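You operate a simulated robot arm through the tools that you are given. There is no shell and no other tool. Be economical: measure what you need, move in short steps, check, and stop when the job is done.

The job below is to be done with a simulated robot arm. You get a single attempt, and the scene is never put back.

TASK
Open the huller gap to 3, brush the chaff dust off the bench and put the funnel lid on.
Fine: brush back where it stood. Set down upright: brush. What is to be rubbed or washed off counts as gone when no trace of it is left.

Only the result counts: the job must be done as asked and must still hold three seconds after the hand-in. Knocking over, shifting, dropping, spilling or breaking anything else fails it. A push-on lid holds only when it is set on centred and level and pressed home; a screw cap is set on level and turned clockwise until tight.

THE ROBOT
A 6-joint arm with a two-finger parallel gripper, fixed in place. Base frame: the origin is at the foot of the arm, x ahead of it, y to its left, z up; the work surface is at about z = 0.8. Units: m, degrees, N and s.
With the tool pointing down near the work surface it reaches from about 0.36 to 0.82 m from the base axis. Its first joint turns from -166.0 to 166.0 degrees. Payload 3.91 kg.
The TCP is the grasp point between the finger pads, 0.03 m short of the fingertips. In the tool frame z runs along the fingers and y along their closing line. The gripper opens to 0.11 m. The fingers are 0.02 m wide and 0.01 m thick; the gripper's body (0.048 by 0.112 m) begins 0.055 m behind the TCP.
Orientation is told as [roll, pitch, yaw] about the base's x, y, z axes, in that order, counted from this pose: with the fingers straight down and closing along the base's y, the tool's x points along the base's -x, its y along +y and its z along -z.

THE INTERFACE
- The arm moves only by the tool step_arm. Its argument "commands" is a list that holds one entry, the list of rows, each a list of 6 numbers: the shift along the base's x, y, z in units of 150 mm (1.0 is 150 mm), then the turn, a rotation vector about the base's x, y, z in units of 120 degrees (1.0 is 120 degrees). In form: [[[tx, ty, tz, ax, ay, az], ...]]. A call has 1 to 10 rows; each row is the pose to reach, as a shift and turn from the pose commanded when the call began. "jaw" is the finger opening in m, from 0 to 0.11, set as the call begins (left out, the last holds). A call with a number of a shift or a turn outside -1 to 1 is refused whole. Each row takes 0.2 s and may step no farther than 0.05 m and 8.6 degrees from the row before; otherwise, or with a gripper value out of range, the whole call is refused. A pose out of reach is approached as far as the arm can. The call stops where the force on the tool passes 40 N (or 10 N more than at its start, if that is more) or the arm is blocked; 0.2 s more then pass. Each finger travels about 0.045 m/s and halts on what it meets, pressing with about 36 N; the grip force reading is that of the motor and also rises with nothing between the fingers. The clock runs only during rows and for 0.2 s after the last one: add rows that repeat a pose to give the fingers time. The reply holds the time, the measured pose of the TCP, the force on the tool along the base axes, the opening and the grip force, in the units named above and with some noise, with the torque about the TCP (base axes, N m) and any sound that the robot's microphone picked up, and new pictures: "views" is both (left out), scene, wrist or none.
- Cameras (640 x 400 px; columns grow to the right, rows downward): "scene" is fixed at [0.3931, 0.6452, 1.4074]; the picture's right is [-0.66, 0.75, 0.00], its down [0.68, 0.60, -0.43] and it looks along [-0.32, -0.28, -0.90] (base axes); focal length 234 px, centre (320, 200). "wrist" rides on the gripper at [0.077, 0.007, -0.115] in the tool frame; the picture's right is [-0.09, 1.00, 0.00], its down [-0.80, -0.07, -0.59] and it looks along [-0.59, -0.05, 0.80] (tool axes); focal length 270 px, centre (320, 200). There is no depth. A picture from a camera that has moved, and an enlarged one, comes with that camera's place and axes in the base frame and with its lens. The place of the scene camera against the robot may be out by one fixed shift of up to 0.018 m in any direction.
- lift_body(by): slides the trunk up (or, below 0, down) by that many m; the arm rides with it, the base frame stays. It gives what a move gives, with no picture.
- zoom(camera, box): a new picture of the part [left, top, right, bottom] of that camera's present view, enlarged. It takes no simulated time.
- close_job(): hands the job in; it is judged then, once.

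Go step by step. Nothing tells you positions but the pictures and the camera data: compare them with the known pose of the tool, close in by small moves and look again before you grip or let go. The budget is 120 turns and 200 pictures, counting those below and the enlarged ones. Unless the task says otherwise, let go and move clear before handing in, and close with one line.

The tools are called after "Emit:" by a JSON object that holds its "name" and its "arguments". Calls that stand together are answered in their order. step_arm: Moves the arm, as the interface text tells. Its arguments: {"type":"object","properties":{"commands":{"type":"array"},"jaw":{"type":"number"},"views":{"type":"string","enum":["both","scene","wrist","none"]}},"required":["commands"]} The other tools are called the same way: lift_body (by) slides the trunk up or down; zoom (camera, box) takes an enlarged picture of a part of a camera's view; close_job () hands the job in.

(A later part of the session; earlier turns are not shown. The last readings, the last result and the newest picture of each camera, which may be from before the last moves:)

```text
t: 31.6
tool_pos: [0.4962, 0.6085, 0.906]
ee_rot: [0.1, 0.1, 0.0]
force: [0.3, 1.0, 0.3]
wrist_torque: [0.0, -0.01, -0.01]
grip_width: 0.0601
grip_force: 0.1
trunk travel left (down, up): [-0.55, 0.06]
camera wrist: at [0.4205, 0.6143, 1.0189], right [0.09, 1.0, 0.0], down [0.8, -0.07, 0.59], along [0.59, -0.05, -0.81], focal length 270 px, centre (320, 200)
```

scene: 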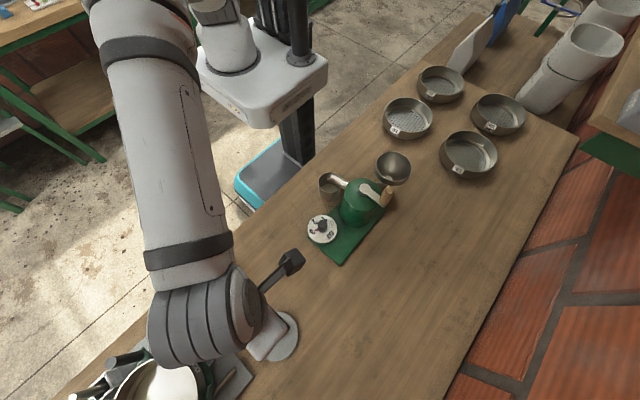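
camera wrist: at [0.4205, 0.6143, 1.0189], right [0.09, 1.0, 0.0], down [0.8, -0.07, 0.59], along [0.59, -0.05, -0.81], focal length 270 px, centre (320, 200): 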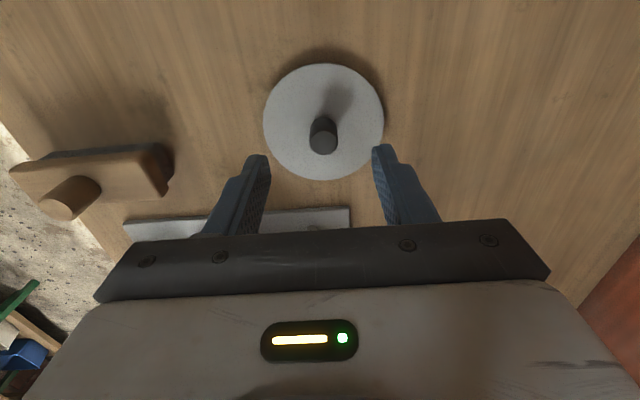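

Alignment is good. I'll descend so the fingertips straddle the knob, then look.

Emit:
{"name": "step_arm", "arguments": {"commands": [[[0, 0, -0.12, 0, 0, 0], [0, 0, -0.26, 0, 0, 0]]], "views": "wrist"}}

```text
t: 32.2
tool_pos: [0.4983, 0.6083, 0.8679]
ee_rot: [-0.1, 0.1, 0.0]
force: [-0.1, 0.9, 0.7]
wrist_torque: [0.03, -0.02, -0.05]
grip_width: 0.06
grip_force: 0.0
trunk travel left (down, up): [-0.55, 0.06]
camera wrist: at [0.4209, 0.6148, 0.9803], right [0.09, 1.0, 0.0], down [0.8, -0.07, 0.59], along [0.59, -0.05, -0.81], focal length 270 px, centre (320, 200)
```

wrist: 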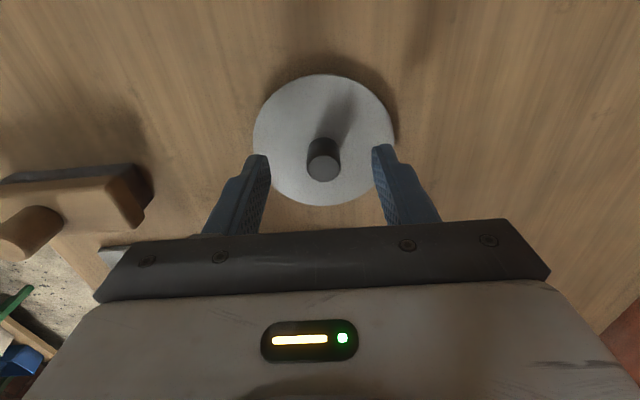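

The knob top is still below the TCP, so I'll go a bit lower.

Emit:
{"name": "step_arm", "arguments": {"commands": [[[0, 0, -0.04, 0, 0, 0], [0, 0, -0.08, 0, 0, 0]]], "views": "wrist"}}

```text
t: 32.8
tool_pos: [0.4965, 0.6073, 0.857]
ee_rot: [0.0, 0.1, 0.0]
force: [-0.4, 0.2, 0.7]
wrist_torque: [-0.02, 0.01, -0.01]
grip_width: 0.0601
grip_force: 0.1
trunk travel left (down, up): [-0.55, 0.06]
camera wrist: at [0.4207, 0.614, 0.9693], right [0.09, 1.0, 0.0], down [0.8, -0.07, 0.59], along [0.59, -0.05, -0.81], focal length 270 px, centre (320, 200)
```

wrist: 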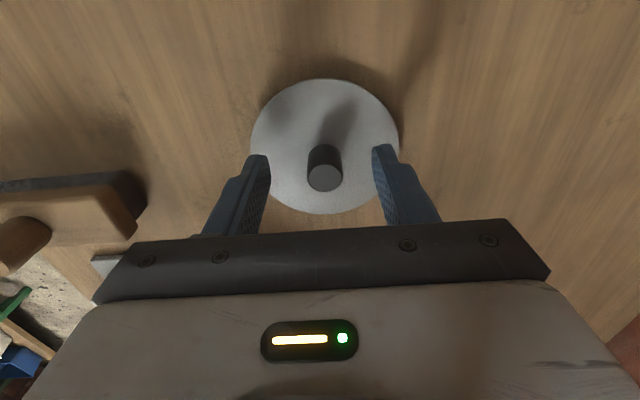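

The knob is between the pads. I'll nudge slightly in y, drop 3 mm, and close.

Emit:
{"name": "step_arm", "arguments": {"commands": [[[0, 0.012, -0.02, 0, 0, 0]]], "views": "none"}}

Emit:
{"name": "step_arm", "arguments": {"commands": [[[0, 0, 0, 0, 0, 0], [0, 0, 0, 0, 0, 0], [0, 0, 0, 0, 0, 0], [0, 0, 0, 0, 0, 0]]], "jaw": 0.008, "views": "wrist"}}

```text
t: 33.2
tool_pos: [0.4973, 0.6094, 0.8533]
ee_rot: [0.0, 0.1, 0.0]
force: [-1.1, 1.2, 0.5]
wrist_torque: [0.0, -0.03, 0.02]
grip_width: 0.06
grip_force: 0.1
trunk travel left (down, up): [-0.55, 0.06]
```

```text
t: 34.2
tool_pos: [0.4962, 0.61, 0.8537]
ee_rot: [0.0, 0.0, 0.0]
force: [0.0, 0.9, -0.3]
wrist_torque: [-0.07, 0.02, 0.04]
grip_width: 0.0203
grip_force: 36.1
trunk travel left (down, up): [-0.55, 0.06]
camera wrist: at [0.4202, 0.6161, 0.9663], right [0.09, 1.0, 0.0], down [0.8, -0.07, 0.59], along [0.59, -0.05, -0.81], focal length 270 px, centre (320, 200)
```

wrist: 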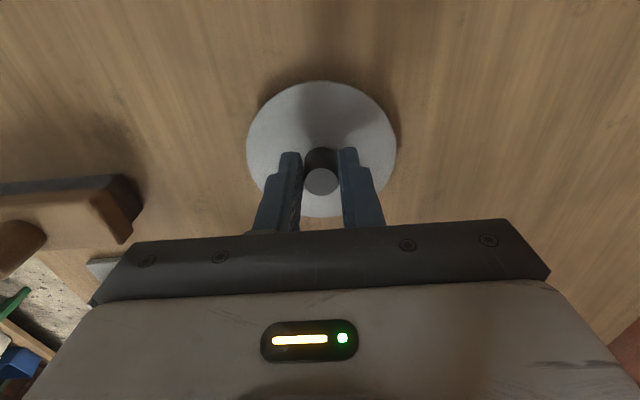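

Combining the lid's rim sizes from two views puts the lid centre at x≈0.505 with the knob top near 0.831. So my grip is shallow and off by about 9 mm, and I'll reopen, shift and go lower.

Emit:
{"name": "step_arm", "arguments": {"commands": [[[0, 0, 0, 0, 0, 0], [0, 0, 0, 0, 0, 0], [0, 0, 0, 0, 0, 0], [0.03, 0, 0, 0, 0, 0], [0.057, 0, -0.03, 0, 0, 0], [0.057, 0, -0.06, 0, 0, 0]]], "jaw": 0.06, "views": "wrist"}}

```text
t: 35.6
tool_pos: [0.5046, 0.6094, 0.8452]
ee_rot: [0.1, 0.1, -0.1]
force: [-0.1, 0.6, 0.3]
wrist_torque: [0.01, 0.0, 0.01]
grip_width: 0.0601
grip_force: 0.0
trunk travel left (down, up): [-0.55, 0.06]
camera wrist: at [0.4286, 0.6151, 0.9571], right [0.09, 1.0, 0.0], down [0.8, -0.07, 0.59], along [0.59, -0.05, -0.81], focal length 270 px, centre (320, 200)
```

wrist: 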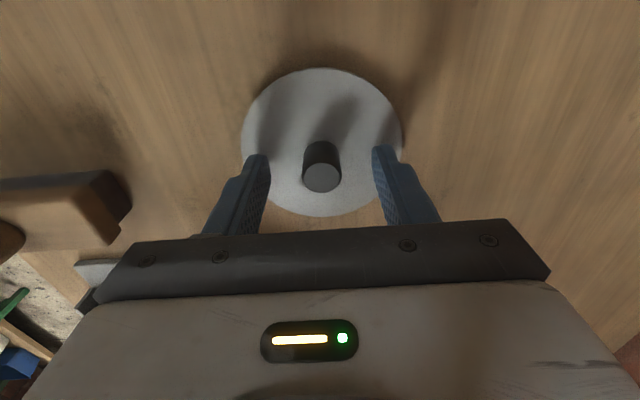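

Emit:
{"name": "zoom", "arguments": {"camera": "wrist", "box": [220, 60, 420, 230]}}

```text
2.35 times, centred on (320, 145) of wrist
camera zoom: at [0.4286, 0.6151, 0.9571], right [0.09, 1.0, 0.0], down [0.8, -0.07, 0.59], along [0.59, -0.05, -0.81], focal length 636 px, centre (320, 329)
```

zoom: 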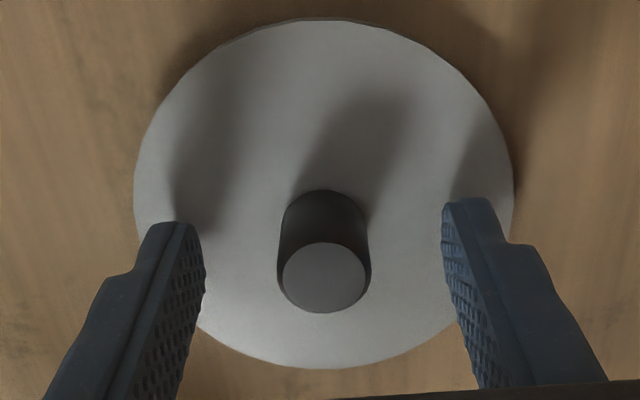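

Knob diameter matches the earlier grip width, giving knob top at (0.507, 0.609, 0.829) and base about 0.803. I'll shift 2.5 mm, lower 6 mm and close.

Emit:
{"name": "step_arm", "arguments": {"commands": [[[0.017, 0, -0.02, 0, 0, 0], [0.017, 0, -0.04, 0, 0, 0]]], "views": "none"}}

Emit:
{"name": "step_arm", "arguments": {"commands": [[[0, 0, 0, 0, 0, 0], [0, 0, 0, 0, 0, 0], [0, 0, 0, 0, 0, 0], [0, 0, 0, 0, 0, 0]]], "jaw": 0.008, "views": "none"}}

Emit:
{"name": "step_arm", "arguments": {"commands": [[[0, 0, 0.15, 0, 0, 0], [0, 0, 0.4, 0, 0, 0], [0, 0, 0.7, 0, 0, 0], [0, 0, 1.0, 0, 0, 0]]], "views": "both"}}

```text
t: 36.2
tool_pos: [0.5069, 0.609, 0.8397]
ee_rot: [0.1, 0.0, -0.1]
force: [0.9, -0.1, 6.7]
wrist_torque: [-0.22, 0.01, 0.04]
grip_width: 0.06
grip_force: 0.4
trunk travel left (down, up): [-0.55, 0.06]
```

```text
t: 37.2
tool_pos: [0.5072, 0.6102, 0.8399]
ee_rot: [0.2, 0.0, -0.1]
force: [-0.8, 5.2, 13.6]
wrist_torque: [0.01, 0.09, 0.0]
grip_width: 0.0208
grip_force: 36.4
trunk travel left (down, up): [-0.55, 0.06]
```

```text
t: 38.2
tool_pos: [0.5084, 0.6082, 0.9892]
ee_rot: [0.0, 0.1, -0.1]
force: [0.2, 0.0, -0.3]
wrist_torque: [0.03, -0.03, -0.02]
grip_width: 0.0207
grip_force: 36.1
trunk travel left (down, up): [-0.55, 0.06]
camera wrist: at [0.4311, 0.6147, 1.1025], right [0.09, 1.0, 0.0], down [0.8, -0.07, 0.59], along [0.59, -0.05, -0.81], focal length 270 px, centre (320, 200)
```

scene: 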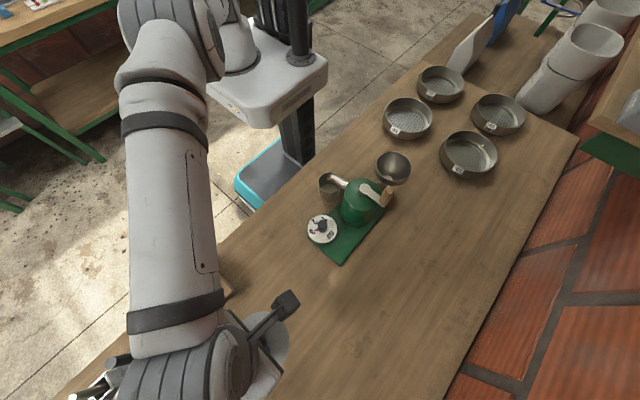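
wrist: 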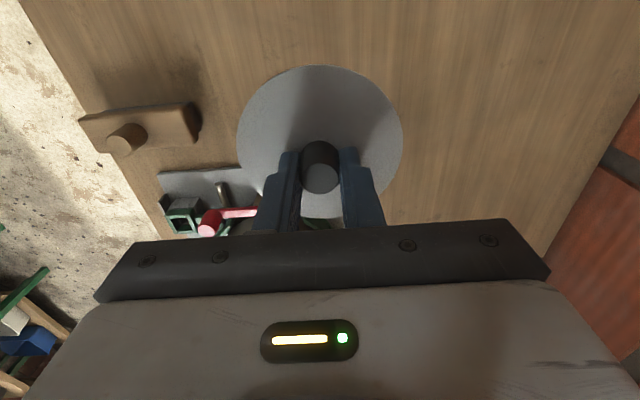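

The lid is held, with the fingertips resting on its top so it is level. I'll raise it and carry it toward the funnel, taking a viewing position beside it first.

Emit:
{"name": "step_arm", "arguments": {"commands": [[[-0.1, -0.05, 0.2, 0, 0, 0], [-0.3, -0.15, 0.4, 0, 0, 0], [-0.5, -0.25, 0.6, 0, 0, 0], [-0.75, -0.4, 0.74, 0, 0, 0], [-1.0, -0.55, 0.74, 0, 0, 0]]], "views": "none"}}

Emit:
{"name": "step_arm", "arguments": {"commands": [[[-0.25, -0.1, 0, 0, 0, 0], [-0.5, -0.2, 0, 0, 0, 0], [-0.75, -0.3, 0, 0, 0, 0], [-1.0, -0.4, 0, 0, 0, 0]]], "views": "none"}}

Emit:
{"name": "step_arm", "arguments": {"commands": [[[-0.25, -0.05, 0, 0, 0, 0], [-0.5, -0.1, 0, 0, 0, 0], [-0.75, -0.15, 0, 0, 0, 0], [-1.0, -0.2, 0, 0, 0, 0]]], "views": "both"}}

```text
t: 39.4
tool_pos: [0.3561, 0.5262, 1.0993]
ee_rot: [0.0, 0.2, 0.0]
force: [0.3, -0.4, -0.3]
wrist_torque: [0.03, 0.0, 0.04]
grip_width: 0.0209
grip_force: 36.2
trunk travel left (down, up): [-0.55, 0.06]
```

```text
t: 40.4
tool_pos: [0.2071, 0.4668, 1.097]
ee_rot: [0.1, 0.1, 0.1]
force: [-0.7, 0.4, -0.7]
wrist_torque: [0.04, 0.0, 0.0]
grip_width: 0.0209
grip_force: 35.7
trunk travel left (down, up): [-0.55, 0.06]
```

```text
t: 41.4
tool_pos: [0.0559, 0.4349, 1.0997]
ee_rot: [0.0, 0.2, 0.0]
force: [-1.1, -0.6, -0.6]
wrist_torque: [0.01, -0.05, 0.02]
grip_width: 0.021
grip_force: 35.6
trunk travel left (down, up): [-0.55, 0.06]
camera wrist: at [-0.0208, 0.441, 1.2122], right [0.09, 1.0, 0.0], down [0.8, -0.07, 0.59], along [0.59, -0.05, -0.8], focal length 270 px, centre (320, 200)
```

scene: 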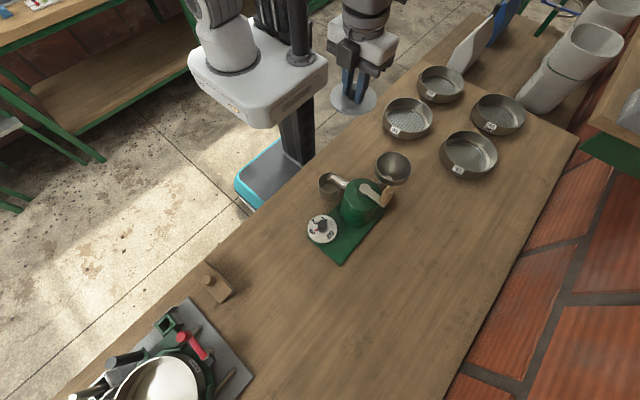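
wrist: 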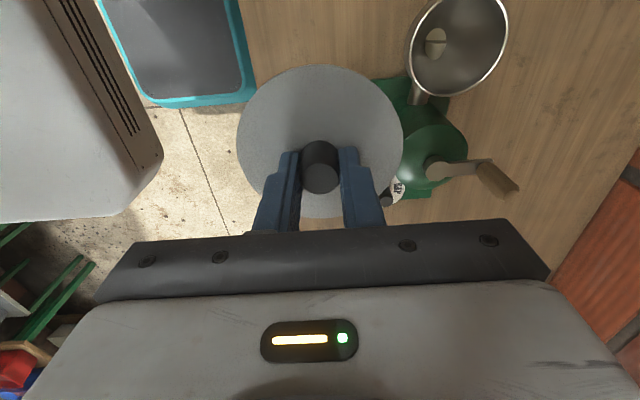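

The funnel is visible now. I'll enlarge it here, then take a second view from further back to triangulate the rim.

Emit:
{"name": "zoom", "arguments": {"camera": "wrist", "box": [380, 0, 540, 120]}}

Emit:
{"name": "step_arm", "arguments": {"commands": [[[-0.3, -0.05, 0, 0, -0.0015, 0], [-0.6, -0.1, 0, 0, -0.0015, 0]]], "views": "wrist"}}

Emit:
{"name": "zoom", "arguments": {"camera": "wrist", "box": [380, 40, 540, 180]}}

```text
3.33 times, centred on (460, 60) of wrist
camera zoom: at [-0.0208, 0.441, 1.2122], right [0.09, 1.0, 0.0], down [0.8, -0.07, 0.59], along [0.59, -0.05, -0.8], focal length 901 px, centre (-147, 667)
```

zoom: 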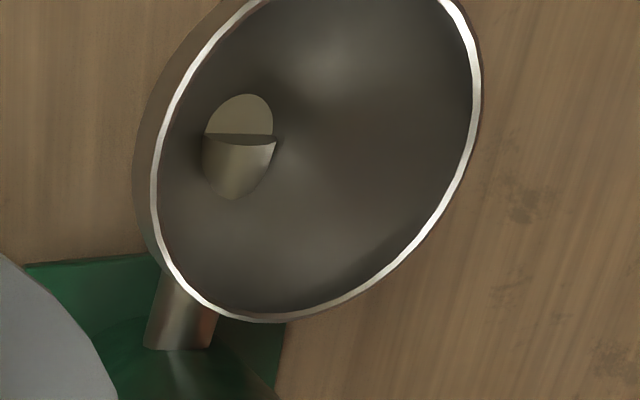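

```text
t: 42.0
tool_pos: [-0.0316, 0.4236, 1.1032]
ee_rot: [0.8, 0.0, -0.3]
force: [-0.2, -0.3, -0.5]
wrist_torque: [0.01, -0.03, 0.06]
grip_width: 0.0209
grip_force: 36.0
trunk travel left (down, up): [-0.55, 0.06]
camera wrist: at [-0.1096, 0.4278, 1.2169], right [0.09, 1.0, 0.01], down [0.8, -0.08, 0.59], along [0.59, -0.04, -0.81], focal length 270 px, centre (320, 200)
```

wrist: 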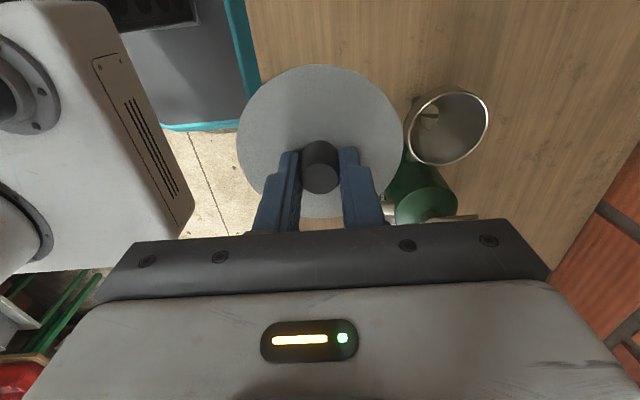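

```text
2.86 times, centred on (460, 110) of wrist
camera zoom: at [-0.1096, 0.4278, 1.2169], right [0.09, 1.0, 0.01], down [0.8, -0.08, 0.59], along [0.59, -0.04, -0.81], focal length 772 px, centre (-80, 457)
```

zoom: 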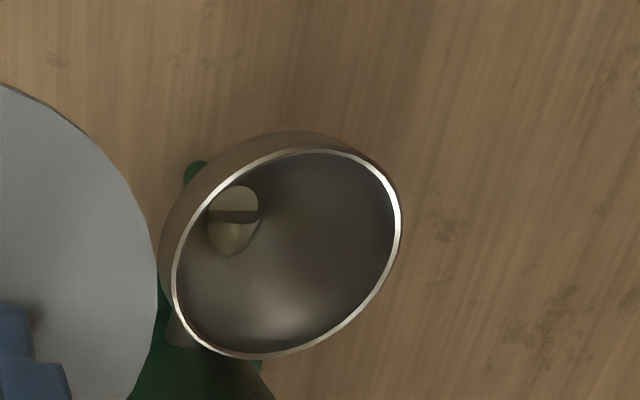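

The rim fits a level circle: centre ≈ (0.026, 0.567), z ≈ 0.921, radius ≈ 0.0445. To verify without camera bias, I'll bring the lid to about the same height beside the funnel and compare them in the same image.

Emit:
{"name": "step_arm", "arguments": {"commands": [[[0.2, 0.05, -0.1, 0, 0, 0], [0.38, 0.1, -0.3, 0, 0, 0], [0.38, 0.15, -0.5, 0, 0, 0], [0.38, 0.19, -0.7, 0, 0, 0], [0.38, 0.19, -0.92, 0, 0, 0]]], "views": "both"}}

```text
t: 43.2
tool_pos: [0.0253, 0.4497, 0.9598]
ee_rot: [0.0, -0.1, -0.1]
force: [-0.1, 0.9, -1.2]
wrist_torque: [-0.01, 0.0, 0.0]
grip_width: 0.0206
grip_force: 36.3
trunk travel left (down, up): [-0.55, 0.06]
camera wrist: at [-0.0509, 0.4553, 1.0716], right [0.09, 1.0, 0.0], down [0.8, -0.07, 0.6], along [0.59, -0.05, -0.8], focal length 270 px, centre (320, 200)
```

scene: 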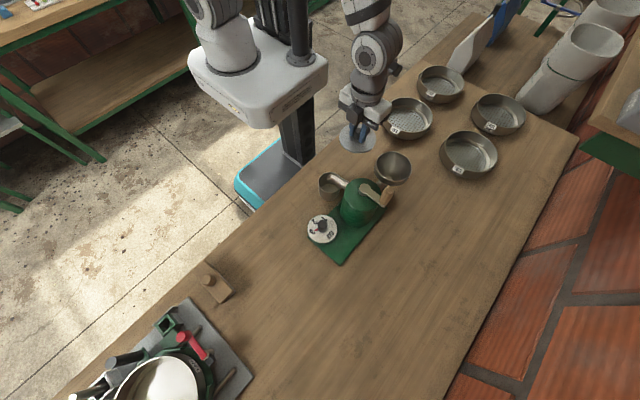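
wrist: 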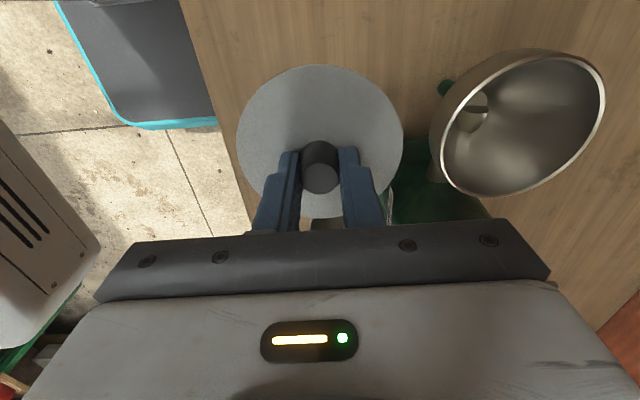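

Emit:
{"name": "zoom", "arguments": {"camera": "wrist", "box": [220, 30, 620, 230]}}

Emit:
{"name": "zoom", "arguments": {"camera": "scene", "box": [320, 80, 440, 220]}}

```text
1.60 times, centred on (420, 130) of wrist
camera zoom: at [-0.0509, 0.4553, 1.0716], right [0.09, 1.0, 0.0], down [0.8, -0.07, 0.6], along [0.59, -0.05, -0.8], focal length 432 px, centre (160, 312)
```

zoom: 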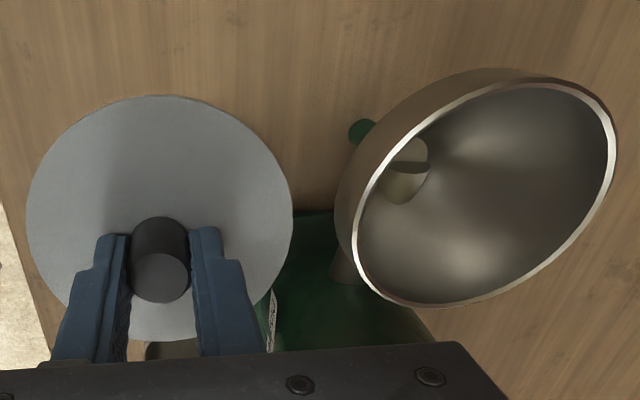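

```text
2.86 times, centred on (380, 150) of scene
camera zoom: at [0.3931, 0.6452, 1.4074], right [-0.66, 0.75, 0.0], down [0.68, 0.6, -0.43], along [-0.32, -0.28, -0.9], focal length 670 px, centre (149, 343)
```

zoom: 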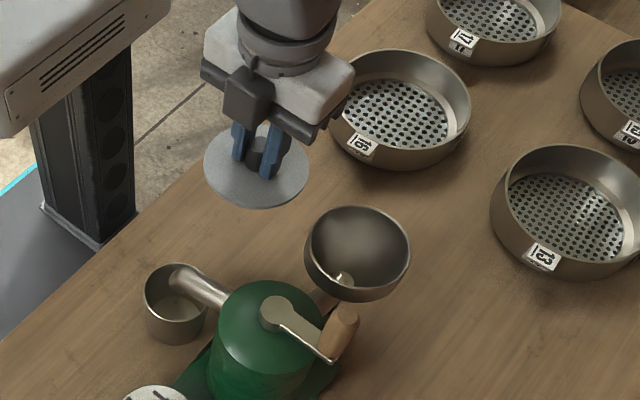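

By direct comparison, the lid must move +0.004 in x and +0.118 in y to be over the funnel, whose rim is at z≈0.919. I'll raise it slightly and move over.

Emit:
{"name": "step_arm", "arguments": {"commands": [[[0, 0, 0.15, 0, 0, 0], [0.01, 0.2, 0.17, 0, 0, 0], [0.02, 0.4, 0.17, 0, 0, 0], [0.026, 0.6, 0.17, 0, 0, 0], [0.026, 0.786, 0.17, 0, 0, 0]]], "views": "both"}}

Emit:
{"name": "zoom", "arguments": {"camera": "scene", "box": [340, 100, 450, 210]}}

```text
t: 44.4
tool_pos: [0.028, 0.5695, 0.9877]
ee_rot: [0.1, -0.2, 0.0]
force: [-0.2, 0.2, -0.2]
wrist_torque: [-0.03, 0.02, -0.05]
grip_width: 0.0208
grip_force: 35.9
trunk travel left (down, up): [-0.55, 0.06]
camera wrist: at [-0.0483, 0.5755, 1.0994], right [0.09, 1.0, 0.0], down [0.8, -0.07, 0.6], along [0.59, -0.05, -0.8], focal length 270 px, centre (320, 200)
```

scene: 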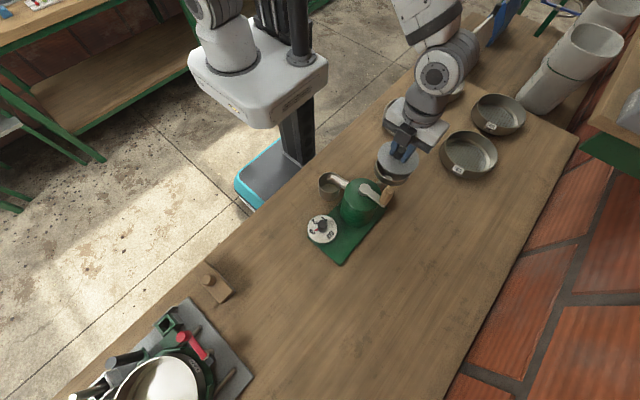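
wrist: 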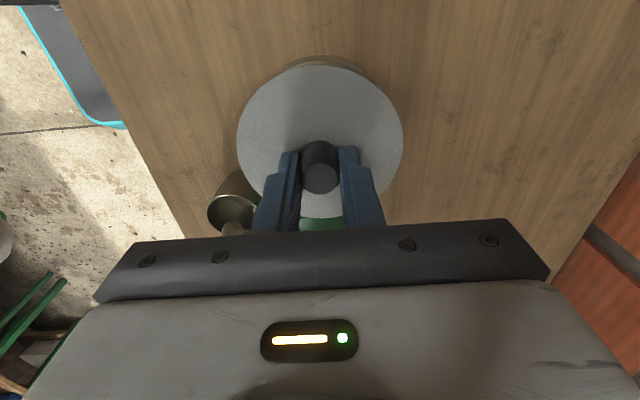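

```text
3.64 times, centred on (395, 155) of scene
camera zoom: at [0.3931, 0.6452, 1.4074], right [-0.66, 0.75, 0.0], down [0.68, 0.6, -0.43], along [-0.32, -0.28, -0.9], focal length 852 px, centre (47, 364)
```

zoom: 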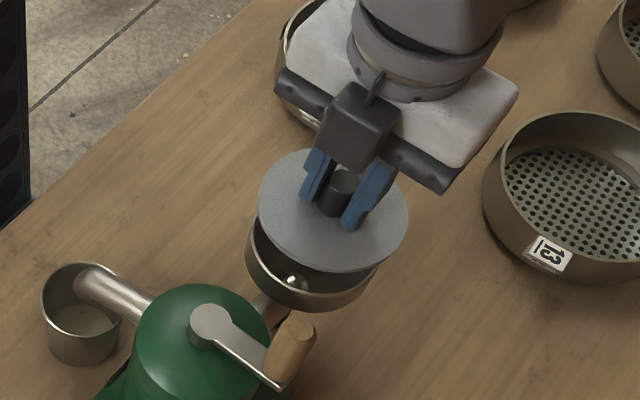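

The lid is nearly over the funnel, and scene-camera bias matches the estimate within about 2 mm. I'll trim y slightly, lower close to the rim, and check.

Emit:
{"name": "step_arm", "arguments": {"commands": [[[-0.002, -0.01, -0.08, 0, 0.001, 0], [-0.002, -0.01, -0.165, 0, 0.001, 0]]], "views": "both"}}

Emit:
{"name": "zoom", "arguments": {"camera": "scene", "box": [360, 120, 430, 200]}}

Emit:
{"name": "zoom", "arguments": {"camera": "wrist", "box": [220, 30, 420, 230]}}

```text
t: 45.0
tool_pos: [0.0286, 0.5668, 0.961]
ee_rot: [0.0, 0.0, 0.0]
force: [0.5, -0.9, -1.1]
wrist_torque: [-0.01, 0.02, 0.04]
grip_width: 0.0205
grip_force: 36.0
trunk travel left (down, up): [-0.55, 0.06]
camera wrist: at [-0.048, 0.5732, 1.0738], right [0.09, 1.0, 0.0], down [0.8, -0.07, 0.59], along [0.59, -0.05, -0.8], focal length 270 px, centre (320, 200)
```

scene: 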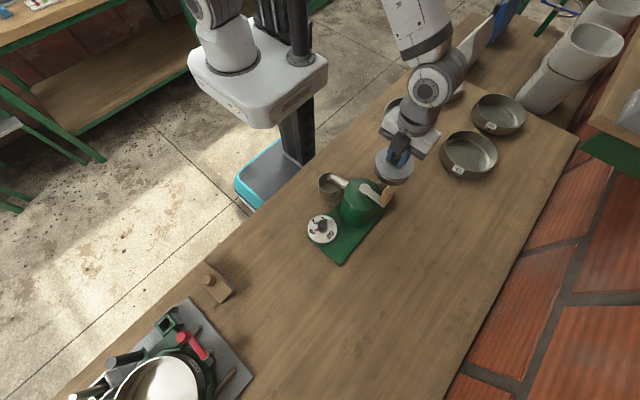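
wrist: 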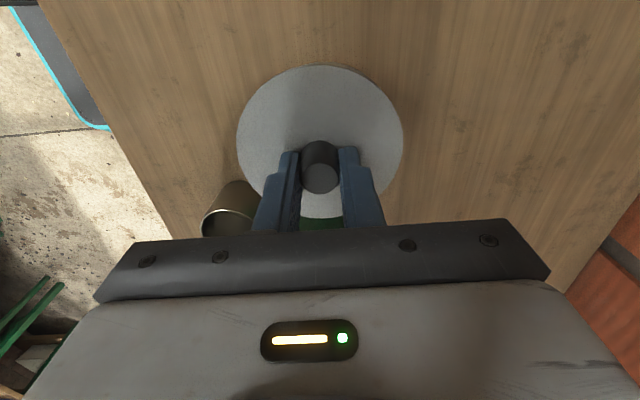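

```text
5.00 times, centred on (395, 160) of scene
camera zoom: at [0.3931, 0.6452, 1.4074], right [-0.66, 0.75, 0.0], down [0.68, 0.6, -0.43], along [-0.32, -0.28, -0.9], focal length 1172 px, centre (-55, 400)
```

zoom: 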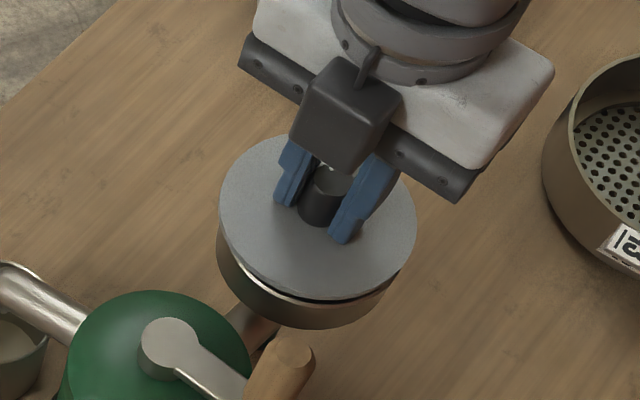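

```text
2.00 times, centred on (320, 130) of wrist
camera zoom: at [-0.048, 0.5732, 1.0738], right [0.09, 1.0, 0.0], down [0.8, -0.07, 0.59], along [0.59, -0.05, -0.8], focal length 541 px, centre (320, 340)
```

zoom: 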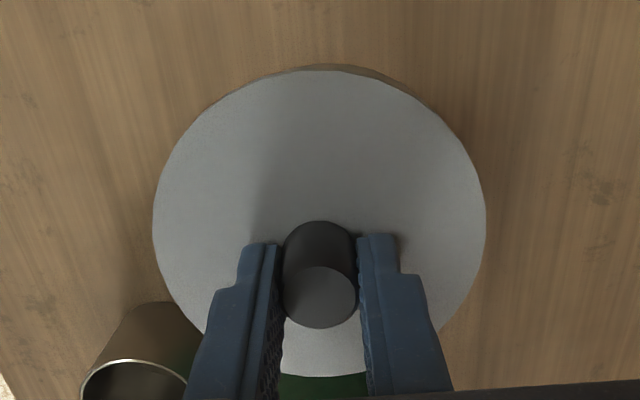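

The projected seat matches the funnel centre within about 1.5 mm. I'll lower slowly to contact.

Emit:
{"name": "step_arm", "arguments": {"commands": [[[0, 0, -0.02, 0, 0, 0], [0, 0, -0.035, 0, 0, 0], [0, 0, -0.05, 0, 0, 0]]], "views": "scene"}}

Emit:
{"name": "zoom", "arguments": {"camera": "scene", "box": [360, 120, 430, 200]}}

```text
t: 45.8
tool_pos: [0.0278, 0.5665, 0.9534]
ee_rot: [0.2, 0.0, 0.0]
force: [0.4, 1.2, -0.4]
wrist_torque: [0.01, -0.03, -0.03]
grip_width: 0.0207
grip_force: 36.4
trunk travel left (down, up): [-0.55, 0.06]
```

scene: 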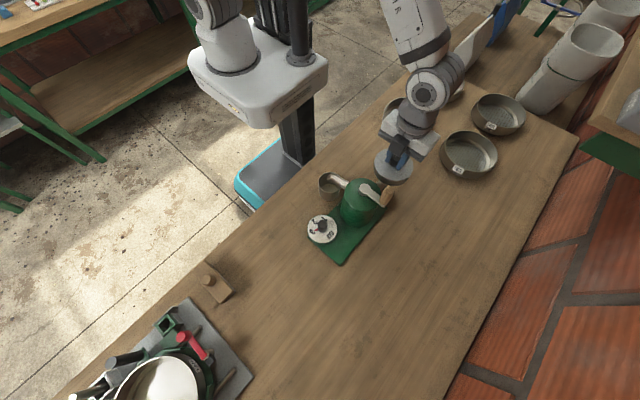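

```text
5.00 times, centred on (395, 160) of scene
camera zoom: at [0.3931, 0.6452, 1.4074], right [-0.66, 0.75, 0.0], down [0.68, 0.6, -0.43], along [-0.32, -0.28, -0.9], focal length 1172 px, centre (-55, 400)
```

zoom: 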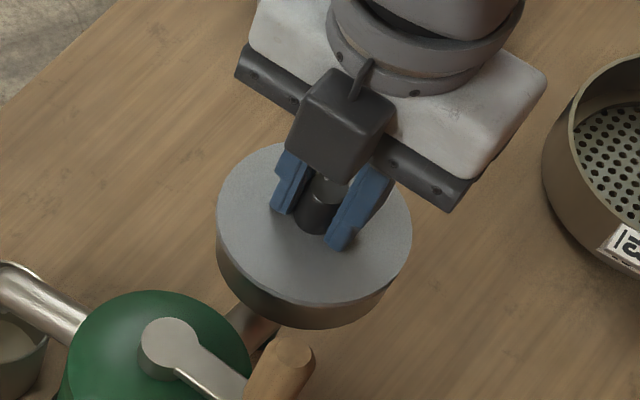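

No contact yet and alignment still looks good. I'm continuing down in small steps.

Emit:
{"name": "step_arm", "arguments": {"commands": [[[0, 0, -0.012, 0, 0, 0], [0, 0, -0.024, 0, 0, 0], [0, 0, -0.036, 0, 0, 0]]], "views": "none"}}

```text
t: 46.6
tool_pos: [0.0281, 0.5656, 0.9524]
ee_rot: [0.5, 0.0, 0.0]
force: [3.5, 1.6, 36.0]
wrist_torque: [-0.64, -0.41, 0.02]
grip_width: 0.0208
grip_force: 35.9
trunk travel left (down, up): [-0.55, 0.06]
```

Contact with 36 N at z≈0.952. I'll look at how the lid sits before pressing further.

Emit:
{"name": "zoom", "arguments": {"camera": "scene", "box": [360, 120, 430, 200]}}

Emit:
{"name": "zoom", "arguments": {"camera": "wrist", "box": [220, 30, 420, 230]}}

```text
5.00 times, centred on (395, 160) of scene
camera zoom: at [0.3931, 0.6452, 1.4074], right [-0.66, 0.75, 0.0], down [0.68, 0.6, -0.43], along [-0.32, -0.28, -0.9], focal length 1172 px, centre (-55, 400)
```

zoom: 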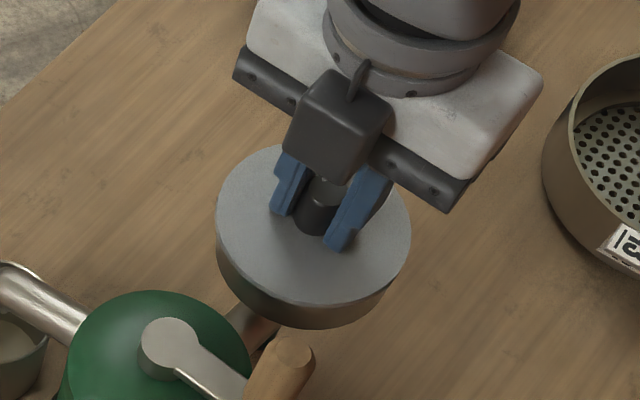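

```text
2.00 times, centred on (320, 130) of wrist
camera zoom: at [-0.0483, 0.572, 1.0655], right [0.09, 1.0, 0.01], down [0.8, -0.08, 0.59], along [0.59, -0.05, -0.81], focal length 541 px, centre (320, 340)
```

zoom: 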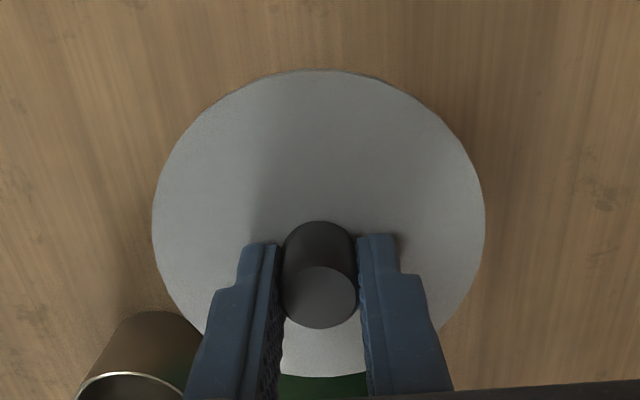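

It looks flush and centred on the rim. I'll press further to be sure it goes home and watch whether it drops.

Emit:
{"name": "step_arm", "arguments": {"commands": [[[0, 0, -0.01, 0, 0, 0], [0, 0, -0.02, 0, 0, 0], [0, 0, -0.02, 0, 0, 0]]], "views": "none"}}

```text
t: 47.0
tool_pos: [0.0286, 0.5679, 0.9522]
ee_rot: [0.7, 0.0, -0.1]
force: [0.5, -2.6, 17.5]
wrist_torque: [-0.78, 0.01, 0.08]
grip_width: 0.0208
grip_force: 36.3
trunk travel left (down, up): [-0.55, 0.06]
stopped in row 1: the force on the tool passed its limit at 49 N (the readings are from after the stop); the commanded pose is now the measured one
```

It held at 49 N without moving, which is consistent with the plug being in and the flange on the rim. I'll level the slight roll and press once more evenly.

Emit:
{"name": "step_arm", "arguments": {"commands": [[[0, 0, 0, -0.006, 0, 0], [0, 0, -0.012, -0.006, 0, 0], [0, 0, -0.022, -0.006, 0, 0], [0, 0, -0.022, -0.006, 0, 0]]], "views": "none"}}

```text
t: 47.7
tool_pos: [0.0285, 0.5696, 0.9516]
ee_rot: [0.4, 0.1, 0.0]
force: [0.4, -0.1, 17.3]
wrist_torque: [-0.73, 0.02, 0.08]
grip_width: 0.0206
grip_force: 36.0
trunk travel left (down, up): [-0.55, 0.06]
stopped in row 3: the force on the tool passed its limit at 42 N (the readings are from after the stop); the commanded pose is now the measured one
```

The contact torque suggests the load is on the -y side. I'll release so the lid settles freely, look at it, and then press on the knob top with closed fingers.

Emit:
{"name": "step_arm", "arguments": {"commands": [[[0, 0, 0.008, 0, 0, 0], [0, 0, 0.008, 0, 0, 0], [0, 0, 0.008, 0, 0, 0], [0, 0, 0.008, 0, 0, 0], [0, 0, 0.15, 0, 0, 0], [0, 0, 0.4, 0, 0, 0], [0, 0, 0.7, 0, 0, 0]]], "jaw": 0.06, "views": "both"}}

Emit:
{"name": "zoom", "arguments": {"camera": "scene", "box": [360, 120, 430, 200]}}

Emit:
{"name": "zoom", "arguments": {"camera": "wrist", "box": [240, 0, 400, 150]}}

```text
t: 49.3
tool_pos: [0.0291, 0.5714, 1.054]
ee_rot: [-0.1, -0.1, 0.1]
force: [-0.6, 0.4, 0.1]
wrist_torque: [-0.01, -0.02, 0.0]
grip_width: 0.0603
grip_force: 0.1
trunk travel left (down, up): [-0.55, 0.06]
camera wrist: at [-0.0486, 0.577, 1.1677], right [0.09, 1.0, 0.0], down [0.8, -0.07, 0.59], along [0.59, -0.05, -0.8], focal length 270 px, centre (320, 200)
```

scene: 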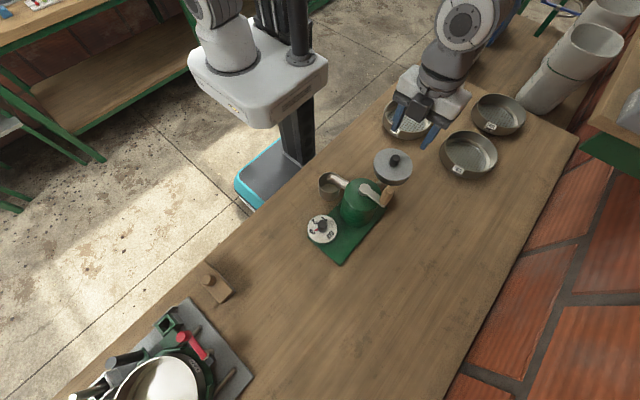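
wrist: 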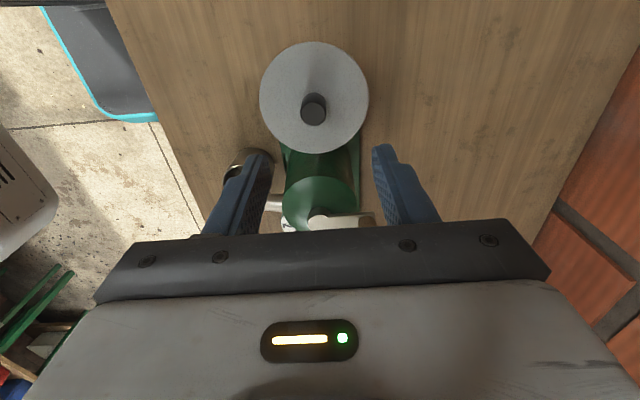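

```text
5.00 times, centred on (395, 160) of scene
camera zoom: at [0.3931, 0.6452, 1.4074], right [-0.66, 0.75, 0.0], down [0.68, 0.6, -0.43], along [-0.32, -0.28, -0.9], focal length 1172 px, centre (-55, 400)
```

zoom: 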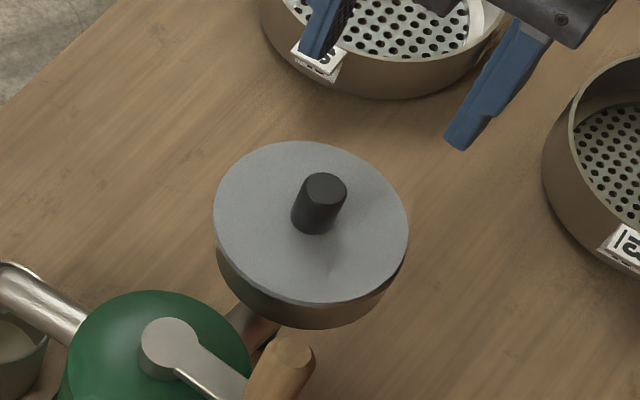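

```text
2.67 times, centred on (320, 75) of wrist
camera zoom: at [-0.0486, 0.577, 1.1677], right [0.09, 1.0, 0.0], down [0.8, -0.07, 0.59], along [0.59, -0.05, -0.8], focal length 721 px, centre (320, 533)
```

zoom: 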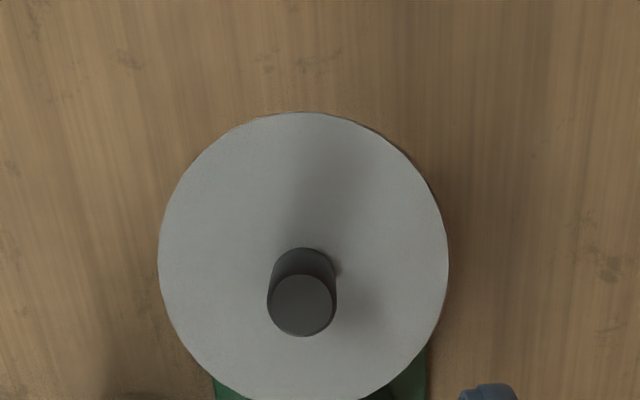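

The lid sits about centred at (0.024, 0.565). I'll enlarge further to judge level and gaps.

Emit:
{"name": "zoom", "arguments": {"camera": "scene", "box": [372, 145, 412, 188]}}

```text
9.30 times, centred on (392, 166) of scene
camera zoom: at [0.3931, 0.6452, 1.4074], right [-0.66, 0.75, 0.0], down [0.68, 0.6, -0.43], along [-0.32, -0.28, -0.9], focal length 2181 px, centre (-350, 512)
```

zoom: 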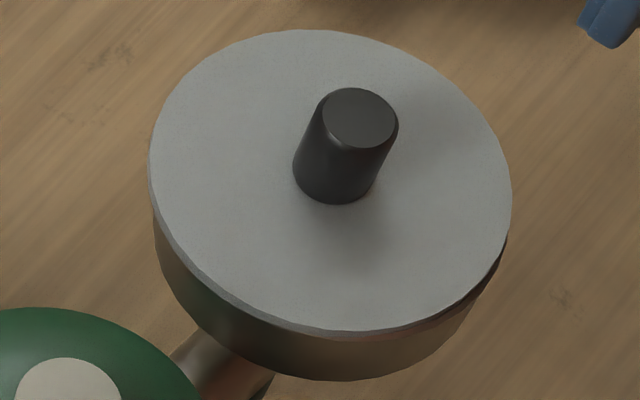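

The knob axis points as a vertical should, so the lid is level. I'll close the fingers and press straight down on the knob top to make sure it's home.

Emit:
{"name": "step_arm", "arguments": {"commands": [[[-0.03, -0.038, 0, 0, 0, 0], [-0.03, -0.038, -0.2, 0, 0, 0], [-0.03, -0.038, -0.4, 0, 0, 0], [-0.03, -0.038, -0.44, 0, 0, 0]]], "jaw": 0.0, "views": "wrist"}}

```text
t: 50.3
tool_pos: [0.0249, 0.5656, 0.9884]
ee_rot: [0.0, -0.1, 0.0]
force: [0.3, 0.2, 0.2]
wrist_torque: [0.0, 0.01, -0.02]
grip_width: 0.0
grip_force: 28.2
trunk travel left (down, up): [-0.55, 0.06]
camera wrist: at [-0.0533, 0.5712, 1.101], right [0.09, 1.0, 0.0], down [0.8, -0.07, 0.59], along [0.59, -0.05, -0.8], focal length 270 px, centre (320, 200)
```

wrist: 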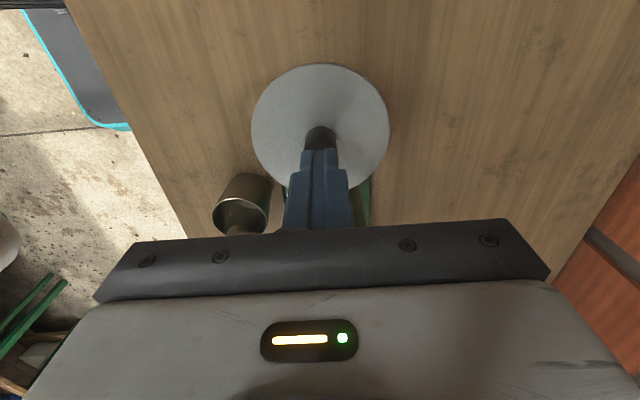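

The fingers are centred over the knob, so I'll press down slowly.

Emit:
{"name": "step_arm", "arguments": {"commands": [[[0, 0, -0.02, 0, 0, 0], [0, 0, -0.04, 0, 0, 0], [0, 0, -0.055, 0, 0, 0], [0, 0, -0.07, 0, 0, 0], [0, 0, -0.085, 0, 0, 0], [0, 0, -0.1, 0, 0, 0], [0, 0, -0.115, 0, 0, 0]]], "views": "none"}}

```text
t: 52.0
tool_pos: [0.0225, 0.5677, 0.9779]
ee_rot: [0.8, 0.1, 0.1]
force: [-0.3, -1.5, 17.9]
wrist_torque: [-0.05, -0.08, 0.02]
grip_width: 0.0
grip_force: 36.0
trunk travel left (down, up): [-0.55, 0.06]
stopped in row 7: the force on the tool passed its limit at 43 N (the readings are from after the stop); the commanded pose is now the measured one
```

It took 43 N centrally with no torque. I'll rise clear and check from an oblique viewpoint.

Emit:
{"name": "step_arm", "arguments": {"commands": [[[0, 0, 0.2, 0, 0, 0], [0, -0.1, 0.45, 0, 0, 0], [0, -0.35, 0.45, 0, 0, 0], [0, -0.6, 0.35, 0, 0, 0], [0, -0.85, 0.2, 0, 0, 0], [0, -0.95, 0.0, 0, 0, 0]]], "views": "both"}}

Emit:
{"name": "zoom", "arguments": {"camera": "wrist", "box": [420, 30, 640, 220]}}

Emit:
{"name": "zoom", "arguments": {"camera": "scene", "box": [372, 145, 412, 188]}}

```text
t: 53.4
tool_pos: [0.0242, 0.427, 0.9777]
ee_rot: [0.5, 0.1, 0.1]
force: [-0.1, -0.3, -1.0]
wrist_torque: [0.02, 0.03, -0.02]
grip_width: 0.0
grip_force: 36.3
trunk travel left (down, up): [-0.55, 0.06]
camera wrist: at [-0.0516, 0.4312, 1.0889], right [0.09, 1.0, 0.01], down [0.8, -0.08, 0.59], along [0.59, -0.04, -0.81], focal length 270 px, centre (320, 200)
```

scene: 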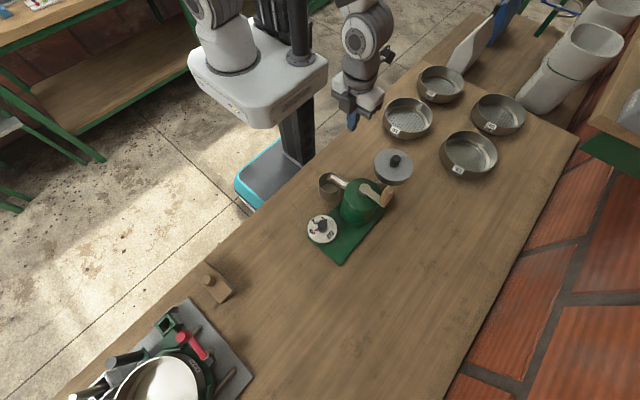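
wrist: 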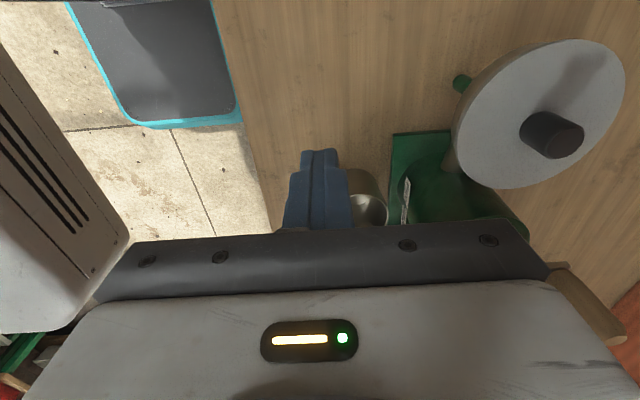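

```text
2.11 times, centred on (530, 125) of wrist
camera zoom: at [-0.0516, 0.4312, 1.0889], right [0.09, 1.0, 0.01], down [0.8, -0.08, 0.59], along [0.59, -0.04, -0.81], focal length 569 px, centre (-122, 358)
```

zoom: 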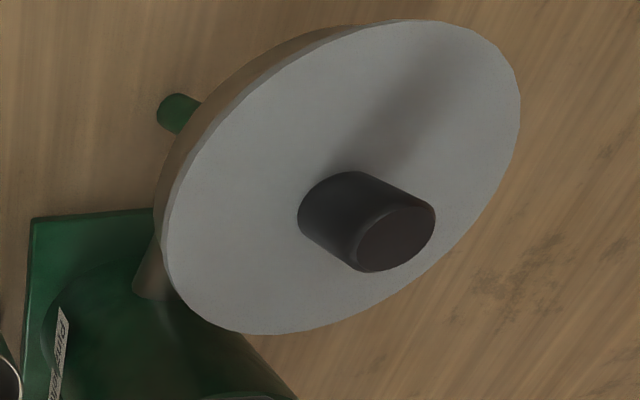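

```text
9.30 times, centred on (392, 166) of scene
camera zoom: at [0.3931, 0.6452, 1.4074], right [-0.66, 0.75, 0.0], down [0.68, 0.6, -0.43], along [-0.32, -0.28, -0.9], focal length 2181 px, centre (-350, 512)
```

zoom: 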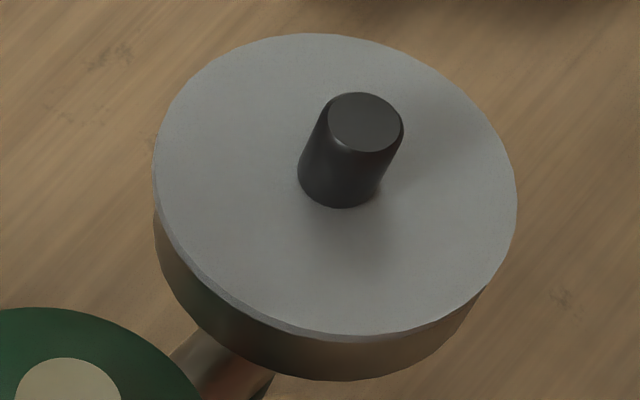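

After the central press, the gap seen earlier on the right has closed and the lid sits flush. I'll press once more to confirm its height no longer changes.

Emit:
{"name": "step_arm", "arguments": {"commands": [[[0.005, 0.05, 0.2, -0.004, 0, 0], [0.005, 0.3, 0.4, -0.004, 0, 0], [0.005, 0.6, 0.45, -0.004, 0, 0], [0.005, 0.8, 0.45, -0.004, 0, 0], [0.005, 0.935, 0.3, -0.004, 0, 0], [0.005, 0.935, 0.1, -0.004, 0, 0], [0.005, 0.935, 0.05, -0.004, 0, 0]]], "views": "wrist"}}

```text
t: 55.0
tool_pos: [0.0238, 0.5648, 0.9828]
ee_rot: [0.0, 0.2, 0.0]
force: [0.0, -1.0, 0.5]
wrist_torque: [0.01, -0.03, -0.06]
grip_width: 0.0001
grip_force: 35.8
trunk travel left (down, up): [-0.55, 0.06]
camera wrist: at [-0.053, 0.5708, 1.0961], right [0.09, 1.0, 0.0], down [0.8, -0.07, 0.59], along [0.59, -0.05, -0.81], focal length 270 px, centre (320, 200)
```

wrist: 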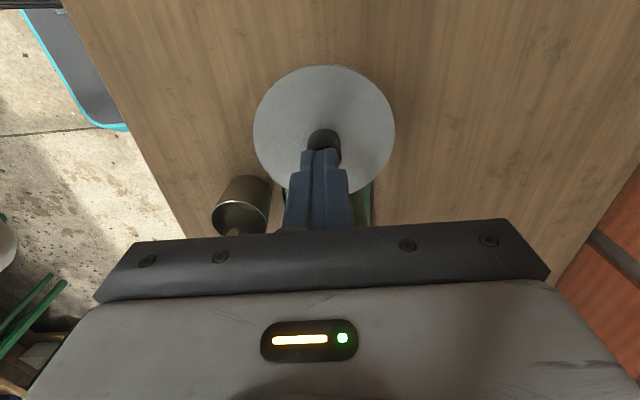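

The lid centre is about 2 mm toward +y of the fingers. I'll adjust and press.

Emit:
{"name": "step_arm", "arguments": {"commands": [[[0, 0.012, 0, 0, 0, 0], [0, 0.012, -0.015, 0, 0, 0], [0, 0.012, -0.03, 0, 0, 0], [0, 0.012, -0.042, 0, 0, 0], [0, 0.012, -0.054, 0, 0, 0], [0, 0.012, -0.066, 0, 0, 0], [0, 0.012, -0.078, 0, 0, 0]]], "views": "none"}}

```text
t: 56.5
tool_pos: [0.0234, 0.5696, 0.9783]
ee_rot: [0.9, 0.1, 0.1]
force: [0.2, -1.4, 16.1]
wrist_torque: [-0.05, -0.04, 0.04]
grip_width: 0.0
grip_force: 35.8
trunk travel left (down, up): [-0.55, 0.06]
stopped in row 7: the force on the tool passed its limit at 44 N (the readings are from after the stop); the commanded pose is now the measured one
```

Same height (0.978) as before, so the lid is home. I'll move clear and take a final look at everything.

Emit:
{"name": "step_arm", "arguments": {"commands": [[[0, 0, 0.2, 0, 0, 0], [0, -0.1, 0.45, 0, 0, 0], [0, -0.35, 0.7, 0, 0, 0], [0, -0.6, 0.9, 0, 0, 0], [0, -0.85, 0.95, 0, 0, 0]]], "views": "scene"}}

Emit:
{"name": "zoom", "arguments": {"camera": "scene", "box": [300, 140, 420, 250]}}

Emit:
{"name": "zoom", "arguments": {"camera": "scene", "box": [180, 210, 310, 370]}}

```text
refused: row 3 steps farther than a row can; nothing moved
```

```text
3.64 times, centred on (360, 195) of scene
camera zoom: at [0.3931, 0.6452, 1.4074], right [-0.66, 0.75, 0.0], down [0.68, 0.6, -0.43], along [-0.32, -0.28, -0.9], focal length 852 px, centre (174, 218)
```

zoom: 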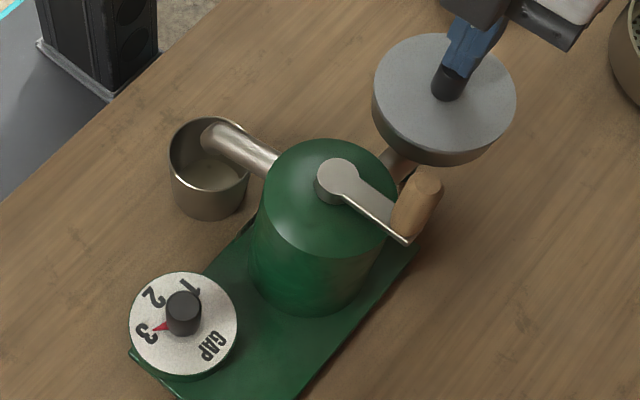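

```text
2.50 times, centred on (245, 290) of scene
camera zoom: at [0.3931, 0.6452, 1.4074], right [-0.66, 0.75, 0.0], down [0.68, 0.6, -0.43], along [-0.32, -0.28, -0.9], focal length 586 px, centre (508, -25)
```

zoom: 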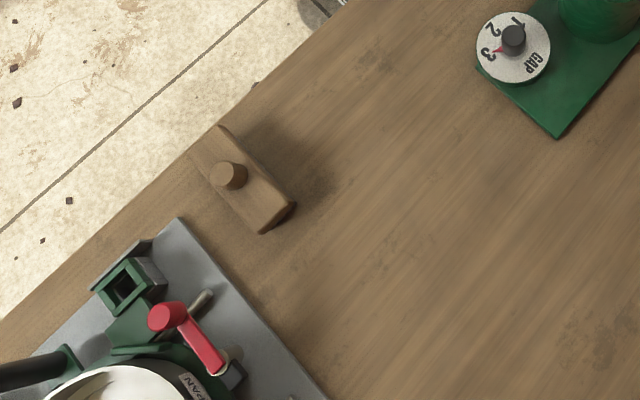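

The lid, dial and bench look right, but compared with the earlier picture the brush is about 9 mm toward -y. I'll clear the funnel and go fix that.

Emit:
{"name": "step_arm", "arguments": {"commands": [[[0, 0, 0.25, 0, 0, 0], [0, 0, 0.5, 0, 0, 0], [0.1, -0.15, 0.7, -0.004, 0, 0], [0.25, -0.35, 0.85, -0.008, 0, 0], [0.5, -0.5, 0.85, -0.008, 0, 0], [0.75, -0.65, 0.85, -0.008, 0, 0], [1.0, -0.75, 0.85, -0.008, 0, 0]]], "views": "none", "jaw": 0.05}}

Emit:
{"name": "step_arm", "arguments": {"commands": [[[0.25, -0.05, -0.05, 0, 0, 0], [0.5, -0.1, -0.1, 0, 0, 0], [0.75, -0.15, -0.2, 0, 0, 0], [1.0, -0.2, -0.3, 0, 0, 0]]], "views": "none"}}

Emit:
{"name": "step_arm", "arguments": {"commands": [[[0.25, -0.0, -0.15, 0, 0, 0], [0.5, 0.0, -0.25, 0, 0, 0], [0.75, 0.0, -0.35, 0, 0, 0], [1.0, 0.0, -0.45, 0, 0, 0]]], "views": "wrist"}}

```text
t: 58.1
tool_pos: [0.1766, 0.4564, 1.1023]
ee_rot: [-0.4, 0.1, 0.1]
force: [-0.7, 0.8, -0.6]
wrist_torque: [0.01, -0.02, -0.02]
grip_width: 0.0501
grip_force: 0.0
trunk travel left (down, up): [-0.55, 0.06]
```

```text
t: 59.1
tool_pos: [0.3253, 0.4268, 1.058]
ee_rot: [-0.4, 0.1, -0.1]
force: [0.4, -0.5, 0.3]
wrist_torque: [0.0, 0.05, -0.01]
grip_width: 0.0502
grip_force: 0.0
trunk travel left (down, up): [-0.55, 0.06]
```

```text
t: 60.1
tool_pos: [0.4736, 0.4265, 0.9926]
ee_rot: [-0.4, 0.1, 0.0]
force: [-0.1, 0.8, 0.6]
wrist_torque: [-0.01, 0.02, 0.0]
grip_width: 0.05
grip_force: 0.0
trunk travel left (down, up): [-0.55, 0.06]
camera wrist: at [0.3973, 0.433, 1.1054], right [0.09, 1.0, -0.01], down [0.8, -0.07, 0.59], along [0.59, -0.06, -0.81], focal length 270 px, centre (320, 200)
```

wrist: 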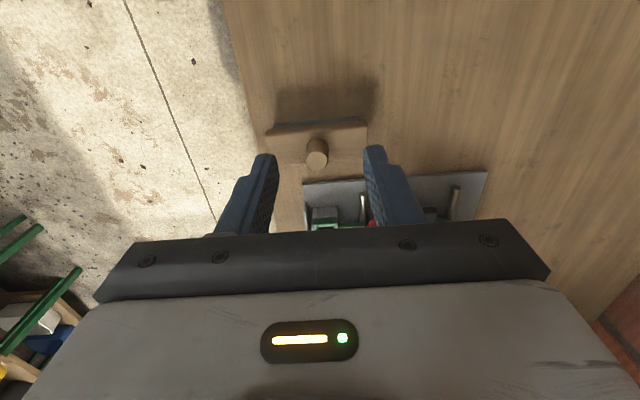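

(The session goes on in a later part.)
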